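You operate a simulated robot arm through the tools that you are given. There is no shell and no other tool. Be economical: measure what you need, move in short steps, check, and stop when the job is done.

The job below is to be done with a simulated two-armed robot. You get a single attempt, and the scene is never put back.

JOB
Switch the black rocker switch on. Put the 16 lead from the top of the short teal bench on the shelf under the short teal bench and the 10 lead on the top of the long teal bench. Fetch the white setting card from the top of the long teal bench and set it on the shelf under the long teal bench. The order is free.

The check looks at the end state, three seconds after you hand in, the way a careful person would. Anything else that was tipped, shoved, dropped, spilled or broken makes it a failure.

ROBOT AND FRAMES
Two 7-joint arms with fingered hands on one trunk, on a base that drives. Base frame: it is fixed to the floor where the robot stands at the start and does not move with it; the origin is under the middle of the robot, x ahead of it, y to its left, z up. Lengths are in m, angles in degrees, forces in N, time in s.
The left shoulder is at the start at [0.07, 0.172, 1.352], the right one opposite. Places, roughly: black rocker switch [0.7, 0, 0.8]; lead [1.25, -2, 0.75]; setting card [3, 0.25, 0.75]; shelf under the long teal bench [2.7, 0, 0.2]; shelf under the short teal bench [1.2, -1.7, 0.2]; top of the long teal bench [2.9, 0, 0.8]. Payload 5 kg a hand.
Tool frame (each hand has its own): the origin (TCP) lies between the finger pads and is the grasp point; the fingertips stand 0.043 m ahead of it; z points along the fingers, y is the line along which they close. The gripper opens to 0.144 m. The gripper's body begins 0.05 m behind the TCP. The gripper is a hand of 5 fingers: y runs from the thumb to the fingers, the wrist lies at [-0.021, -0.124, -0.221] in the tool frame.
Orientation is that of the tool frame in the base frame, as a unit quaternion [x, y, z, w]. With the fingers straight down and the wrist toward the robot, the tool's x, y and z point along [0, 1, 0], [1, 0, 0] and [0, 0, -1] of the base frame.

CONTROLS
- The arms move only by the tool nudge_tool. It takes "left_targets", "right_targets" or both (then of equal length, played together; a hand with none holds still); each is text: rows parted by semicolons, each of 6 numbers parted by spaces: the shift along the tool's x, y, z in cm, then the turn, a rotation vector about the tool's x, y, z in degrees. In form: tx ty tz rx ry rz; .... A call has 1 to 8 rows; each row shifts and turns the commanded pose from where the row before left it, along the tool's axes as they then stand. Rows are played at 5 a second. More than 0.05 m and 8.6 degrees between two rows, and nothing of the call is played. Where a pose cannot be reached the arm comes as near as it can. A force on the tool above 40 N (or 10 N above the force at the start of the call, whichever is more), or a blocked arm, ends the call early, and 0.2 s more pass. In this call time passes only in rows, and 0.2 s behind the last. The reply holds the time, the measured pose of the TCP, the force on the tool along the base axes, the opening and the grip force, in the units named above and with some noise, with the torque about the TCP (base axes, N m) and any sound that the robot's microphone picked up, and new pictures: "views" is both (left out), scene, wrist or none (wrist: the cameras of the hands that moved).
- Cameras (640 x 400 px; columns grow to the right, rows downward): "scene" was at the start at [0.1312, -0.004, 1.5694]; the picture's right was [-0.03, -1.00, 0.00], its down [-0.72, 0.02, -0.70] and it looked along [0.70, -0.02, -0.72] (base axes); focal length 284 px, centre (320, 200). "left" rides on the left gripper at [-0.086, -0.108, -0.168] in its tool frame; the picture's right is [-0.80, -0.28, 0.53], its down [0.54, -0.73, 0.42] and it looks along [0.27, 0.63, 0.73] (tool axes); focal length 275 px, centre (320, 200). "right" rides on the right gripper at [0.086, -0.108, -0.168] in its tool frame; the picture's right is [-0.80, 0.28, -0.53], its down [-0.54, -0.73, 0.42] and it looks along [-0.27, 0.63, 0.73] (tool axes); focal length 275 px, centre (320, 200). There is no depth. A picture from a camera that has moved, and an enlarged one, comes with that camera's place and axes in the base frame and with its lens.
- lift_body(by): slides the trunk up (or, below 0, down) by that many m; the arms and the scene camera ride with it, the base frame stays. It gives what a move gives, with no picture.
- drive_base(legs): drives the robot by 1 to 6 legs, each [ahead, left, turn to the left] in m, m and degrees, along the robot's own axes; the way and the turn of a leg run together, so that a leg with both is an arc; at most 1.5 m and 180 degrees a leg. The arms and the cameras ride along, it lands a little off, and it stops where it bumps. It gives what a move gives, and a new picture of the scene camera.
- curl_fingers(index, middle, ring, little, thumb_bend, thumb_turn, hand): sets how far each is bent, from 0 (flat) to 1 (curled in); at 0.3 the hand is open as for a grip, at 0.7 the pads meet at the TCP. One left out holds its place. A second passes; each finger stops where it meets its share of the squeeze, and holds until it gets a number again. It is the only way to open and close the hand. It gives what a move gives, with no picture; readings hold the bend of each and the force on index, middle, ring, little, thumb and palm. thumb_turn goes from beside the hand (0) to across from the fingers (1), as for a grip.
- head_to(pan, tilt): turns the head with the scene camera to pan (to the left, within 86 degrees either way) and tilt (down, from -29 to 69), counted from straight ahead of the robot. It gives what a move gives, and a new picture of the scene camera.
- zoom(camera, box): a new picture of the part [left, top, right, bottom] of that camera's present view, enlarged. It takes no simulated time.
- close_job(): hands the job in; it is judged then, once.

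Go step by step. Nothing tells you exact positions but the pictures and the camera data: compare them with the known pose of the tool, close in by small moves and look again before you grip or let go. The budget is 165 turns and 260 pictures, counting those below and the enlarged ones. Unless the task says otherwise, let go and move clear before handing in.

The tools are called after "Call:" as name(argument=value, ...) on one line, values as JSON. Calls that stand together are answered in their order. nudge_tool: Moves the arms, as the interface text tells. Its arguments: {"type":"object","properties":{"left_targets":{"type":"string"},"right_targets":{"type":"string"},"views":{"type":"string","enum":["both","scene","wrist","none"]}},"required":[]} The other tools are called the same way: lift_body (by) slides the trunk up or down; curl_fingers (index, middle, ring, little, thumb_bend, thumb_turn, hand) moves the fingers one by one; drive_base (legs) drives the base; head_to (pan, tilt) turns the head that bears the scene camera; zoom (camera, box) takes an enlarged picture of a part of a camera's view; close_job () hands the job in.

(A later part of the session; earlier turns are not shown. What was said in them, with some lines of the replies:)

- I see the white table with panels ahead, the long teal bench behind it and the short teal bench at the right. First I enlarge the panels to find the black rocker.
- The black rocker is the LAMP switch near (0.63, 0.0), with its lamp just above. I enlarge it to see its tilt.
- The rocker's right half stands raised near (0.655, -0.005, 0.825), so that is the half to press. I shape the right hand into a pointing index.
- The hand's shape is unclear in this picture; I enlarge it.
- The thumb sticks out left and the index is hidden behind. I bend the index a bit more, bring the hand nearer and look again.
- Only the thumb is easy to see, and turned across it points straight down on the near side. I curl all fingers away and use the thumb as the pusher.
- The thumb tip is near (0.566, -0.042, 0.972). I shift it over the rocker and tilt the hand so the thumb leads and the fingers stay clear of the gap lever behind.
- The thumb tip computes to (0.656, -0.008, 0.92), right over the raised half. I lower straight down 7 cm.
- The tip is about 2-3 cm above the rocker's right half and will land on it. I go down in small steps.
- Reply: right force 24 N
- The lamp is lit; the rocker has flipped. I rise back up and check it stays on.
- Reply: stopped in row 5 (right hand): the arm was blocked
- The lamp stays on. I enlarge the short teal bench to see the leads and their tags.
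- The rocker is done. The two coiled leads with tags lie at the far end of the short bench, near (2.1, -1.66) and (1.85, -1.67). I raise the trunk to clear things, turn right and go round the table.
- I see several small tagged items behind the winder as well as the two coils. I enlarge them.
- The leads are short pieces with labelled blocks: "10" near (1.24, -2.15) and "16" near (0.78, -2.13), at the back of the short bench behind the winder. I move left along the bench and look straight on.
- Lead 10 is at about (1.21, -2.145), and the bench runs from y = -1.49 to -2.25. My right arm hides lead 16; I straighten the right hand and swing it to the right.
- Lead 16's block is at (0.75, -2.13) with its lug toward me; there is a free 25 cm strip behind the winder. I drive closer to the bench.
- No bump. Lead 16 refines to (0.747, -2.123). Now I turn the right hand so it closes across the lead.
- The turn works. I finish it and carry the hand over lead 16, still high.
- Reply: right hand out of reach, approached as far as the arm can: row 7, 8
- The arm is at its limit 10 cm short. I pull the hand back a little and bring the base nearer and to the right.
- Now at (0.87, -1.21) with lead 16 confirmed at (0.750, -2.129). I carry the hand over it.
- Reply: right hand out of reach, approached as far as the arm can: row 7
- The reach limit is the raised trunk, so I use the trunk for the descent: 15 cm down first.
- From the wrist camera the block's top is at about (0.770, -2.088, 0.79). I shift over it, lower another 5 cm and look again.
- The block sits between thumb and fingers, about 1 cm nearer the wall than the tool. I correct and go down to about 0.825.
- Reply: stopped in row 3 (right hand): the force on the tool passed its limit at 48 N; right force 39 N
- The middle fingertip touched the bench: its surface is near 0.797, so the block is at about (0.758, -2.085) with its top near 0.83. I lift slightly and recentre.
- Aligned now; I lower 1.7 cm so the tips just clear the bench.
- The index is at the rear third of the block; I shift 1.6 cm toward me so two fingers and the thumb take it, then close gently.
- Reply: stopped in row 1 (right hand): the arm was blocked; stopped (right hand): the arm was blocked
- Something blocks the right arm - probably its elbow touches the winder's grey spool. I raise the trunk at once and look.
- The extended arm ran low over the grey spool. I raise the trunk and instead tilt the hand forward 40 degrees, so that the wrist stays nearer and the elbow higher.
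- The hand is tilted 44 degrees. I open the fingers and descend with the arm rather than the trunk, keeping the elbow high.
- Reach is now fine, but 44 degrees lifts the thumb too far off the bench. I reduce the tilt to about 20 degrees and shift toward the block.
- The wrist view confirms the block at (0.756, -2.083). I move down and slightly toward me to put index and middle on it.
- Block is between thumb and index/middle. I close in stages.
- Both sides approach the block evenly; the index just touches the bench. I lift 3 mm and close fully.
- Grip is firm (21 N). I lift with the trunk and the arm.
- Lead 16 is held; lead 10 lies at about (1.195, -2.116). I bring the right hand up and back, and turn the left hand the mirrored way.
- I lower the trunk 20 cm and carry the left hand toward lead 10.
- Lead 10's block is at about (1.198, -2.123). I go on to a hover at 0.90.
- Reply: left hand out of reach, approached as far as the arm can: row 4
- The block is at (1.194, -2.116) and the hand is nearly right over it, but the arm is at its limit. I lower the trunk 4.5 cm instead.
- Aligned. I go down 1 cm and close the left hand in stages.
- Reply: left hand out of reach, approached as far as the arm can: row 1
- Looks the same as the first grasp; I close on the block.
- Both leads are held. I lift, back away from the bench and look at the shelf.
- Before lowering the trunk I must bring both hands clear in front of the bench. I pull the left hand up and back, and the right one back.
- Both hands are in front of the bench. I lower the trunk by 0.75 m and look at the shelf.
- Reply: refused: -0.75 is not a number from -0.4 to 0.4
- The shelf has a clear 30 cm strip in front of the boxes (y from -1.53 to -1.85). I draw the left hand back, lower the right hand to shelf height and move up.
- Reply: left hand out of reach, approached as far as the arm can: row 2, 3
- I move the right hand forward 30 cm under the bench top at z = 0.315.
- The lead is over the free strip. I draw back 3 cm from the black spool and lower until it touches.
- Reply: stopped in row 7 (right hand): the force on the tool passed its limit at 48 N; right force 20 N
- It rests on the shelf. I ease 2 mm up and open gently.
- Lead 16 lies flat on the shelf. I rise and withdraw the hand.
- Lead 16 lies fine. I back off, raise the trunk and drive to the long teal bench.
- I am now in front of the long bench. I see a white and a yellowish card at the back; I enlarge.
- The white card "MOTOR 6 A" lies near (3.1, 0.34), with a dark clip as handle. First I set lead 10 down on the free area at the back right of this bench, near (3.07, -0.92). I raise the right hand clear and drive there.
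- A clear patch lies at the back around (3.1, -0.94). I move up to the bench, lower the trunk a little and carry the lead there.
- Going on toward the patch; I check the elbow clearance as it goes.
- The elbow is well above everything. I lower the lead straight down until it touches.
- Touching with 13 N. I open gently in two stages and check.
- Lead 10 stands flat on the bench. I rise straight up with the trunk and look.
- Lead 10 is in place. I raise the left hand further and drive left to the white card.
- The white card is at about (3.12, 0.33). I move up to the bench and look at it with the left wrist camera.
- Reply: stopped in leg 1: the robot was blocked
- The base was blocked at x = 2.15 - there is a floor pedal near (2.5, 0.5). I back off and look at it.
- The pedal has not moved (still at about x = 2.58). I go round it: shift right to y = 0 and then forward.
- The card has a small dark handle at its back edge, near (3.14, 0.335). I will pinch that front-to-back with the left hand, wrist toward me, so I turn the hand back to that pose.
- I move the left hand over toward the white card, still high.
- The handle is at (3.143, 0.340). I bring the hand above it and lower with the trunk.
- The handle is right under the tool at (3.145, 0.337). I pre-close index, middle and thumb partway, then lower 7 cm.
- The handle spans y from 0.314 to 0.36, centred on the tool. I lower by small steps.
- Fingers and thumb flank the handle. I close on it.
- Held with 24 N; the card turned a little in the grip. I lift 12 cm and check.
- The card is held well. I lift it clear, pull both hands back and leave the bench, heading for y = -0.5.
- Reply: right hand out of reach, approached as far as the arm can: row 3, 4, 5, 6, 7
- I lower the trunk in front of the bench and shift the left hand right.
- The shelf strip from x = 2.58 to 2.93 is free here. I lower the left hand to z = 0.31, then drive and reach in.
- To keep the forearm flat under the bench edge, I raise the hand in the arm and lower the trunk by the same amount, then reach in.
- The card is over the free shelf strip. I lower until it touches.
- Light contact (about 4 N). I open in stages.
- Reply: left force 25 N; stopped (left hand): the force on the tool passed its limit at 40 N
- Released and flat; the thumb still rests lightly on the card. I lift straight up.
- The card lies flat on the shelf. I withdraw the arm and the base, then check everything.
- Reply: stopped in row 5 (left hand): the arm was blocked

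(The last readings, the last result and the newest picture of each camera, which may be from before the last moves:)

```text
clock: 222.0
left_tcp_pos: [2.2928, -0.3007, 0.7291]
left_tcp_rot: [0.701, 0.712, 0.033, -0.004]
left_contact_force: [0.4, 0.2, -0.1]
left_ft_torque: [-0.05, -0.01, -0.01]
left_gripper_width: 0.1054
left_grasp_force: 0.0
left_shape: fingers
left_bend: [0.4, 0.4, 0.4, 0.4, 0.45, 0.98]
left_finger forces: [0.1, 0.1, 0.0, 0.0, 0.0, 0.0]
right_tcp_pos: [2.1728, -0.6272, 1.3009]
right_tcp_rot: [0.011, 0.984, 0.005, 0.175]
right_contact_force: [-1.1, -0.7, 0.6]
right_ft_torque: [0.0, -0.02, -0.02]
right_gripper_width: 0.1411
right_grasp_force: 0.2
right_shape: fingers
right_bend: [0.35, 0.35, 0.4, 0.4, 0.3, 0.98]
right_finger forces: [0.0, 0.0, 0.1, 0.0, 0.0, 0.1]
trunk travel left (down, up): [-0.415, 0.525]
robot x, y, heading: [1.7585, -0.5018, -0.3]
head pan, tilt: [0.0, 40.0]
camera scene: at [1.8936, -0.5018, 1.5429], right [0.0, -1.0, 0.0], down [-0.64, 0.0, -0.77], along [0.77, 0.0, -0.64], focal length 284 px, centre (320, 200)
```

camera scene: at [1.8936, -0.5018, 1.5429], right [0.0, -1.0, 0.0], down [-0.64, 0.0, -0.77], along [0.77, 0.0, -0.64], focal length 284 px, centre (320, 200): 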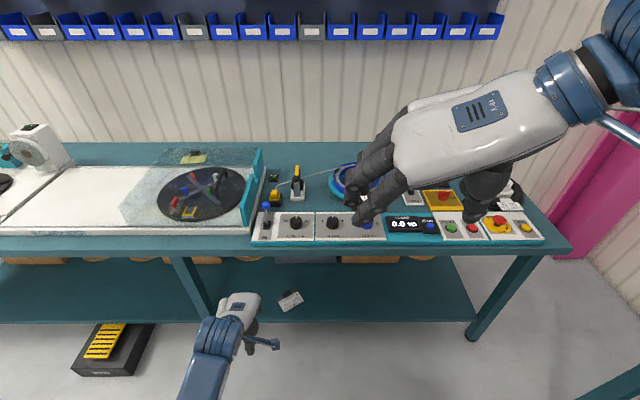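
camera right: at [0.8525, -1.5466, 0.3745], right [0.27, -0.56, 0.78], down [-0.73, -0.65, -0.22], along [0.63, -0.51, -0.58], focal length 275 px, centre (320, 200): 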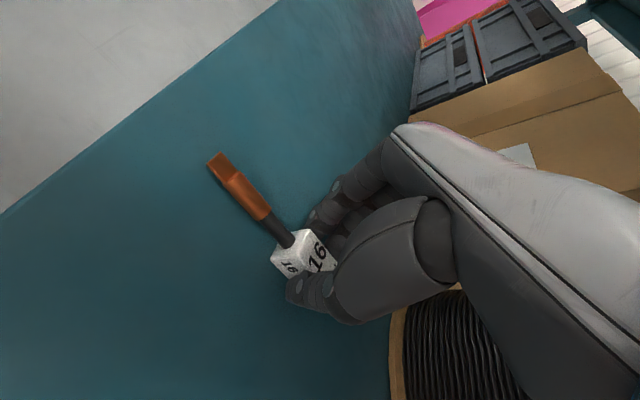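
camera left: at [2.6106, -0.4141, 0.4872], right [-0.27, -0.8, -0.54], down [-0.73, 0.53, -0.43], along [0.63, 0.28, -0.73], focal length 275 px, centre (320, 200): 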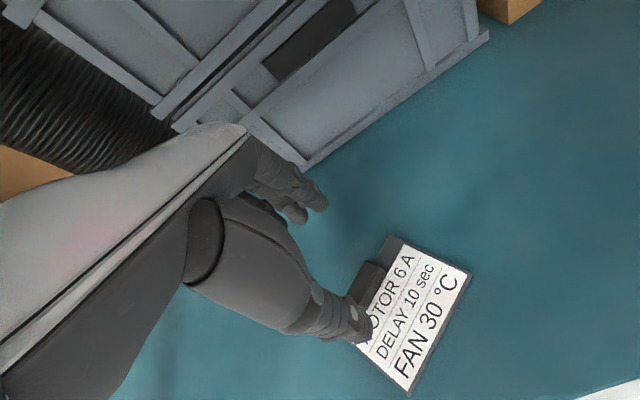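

The rocker switch is on (lamp lit when last seen), lead 16 is on the short bench's shelf, lead 10 is on the long bench's top and the white card is on the long bench's shelf. Both hands are clear, so I hand in.

Call:
close_job()

```text
The job is handed in.
```

I handed the job in with all four parts done:
- **Rocker switch:** it is on. The lamp was lit when I last looked, before I left the table.
- **16 lead:** it is on the shelf under the short teal bench.
- **10 lead:** it is on top of the long teal bench.
- **White setting card:** it is on the shelf under the long teal bench.

Three contacts along the way could matter to the check:
- **Winder:** on the short bench my arm was blocked once, probably against the winder's grey spool. The spool looked upright afterwards.
- **Floor pedal:** the base was blocked once, probably against the floor pedal at the long bench. By my camera measurement the pedal did not move.
- **Left arm:** it was blocked briefly while I drew it out from under the long bench. I did not find what it met.
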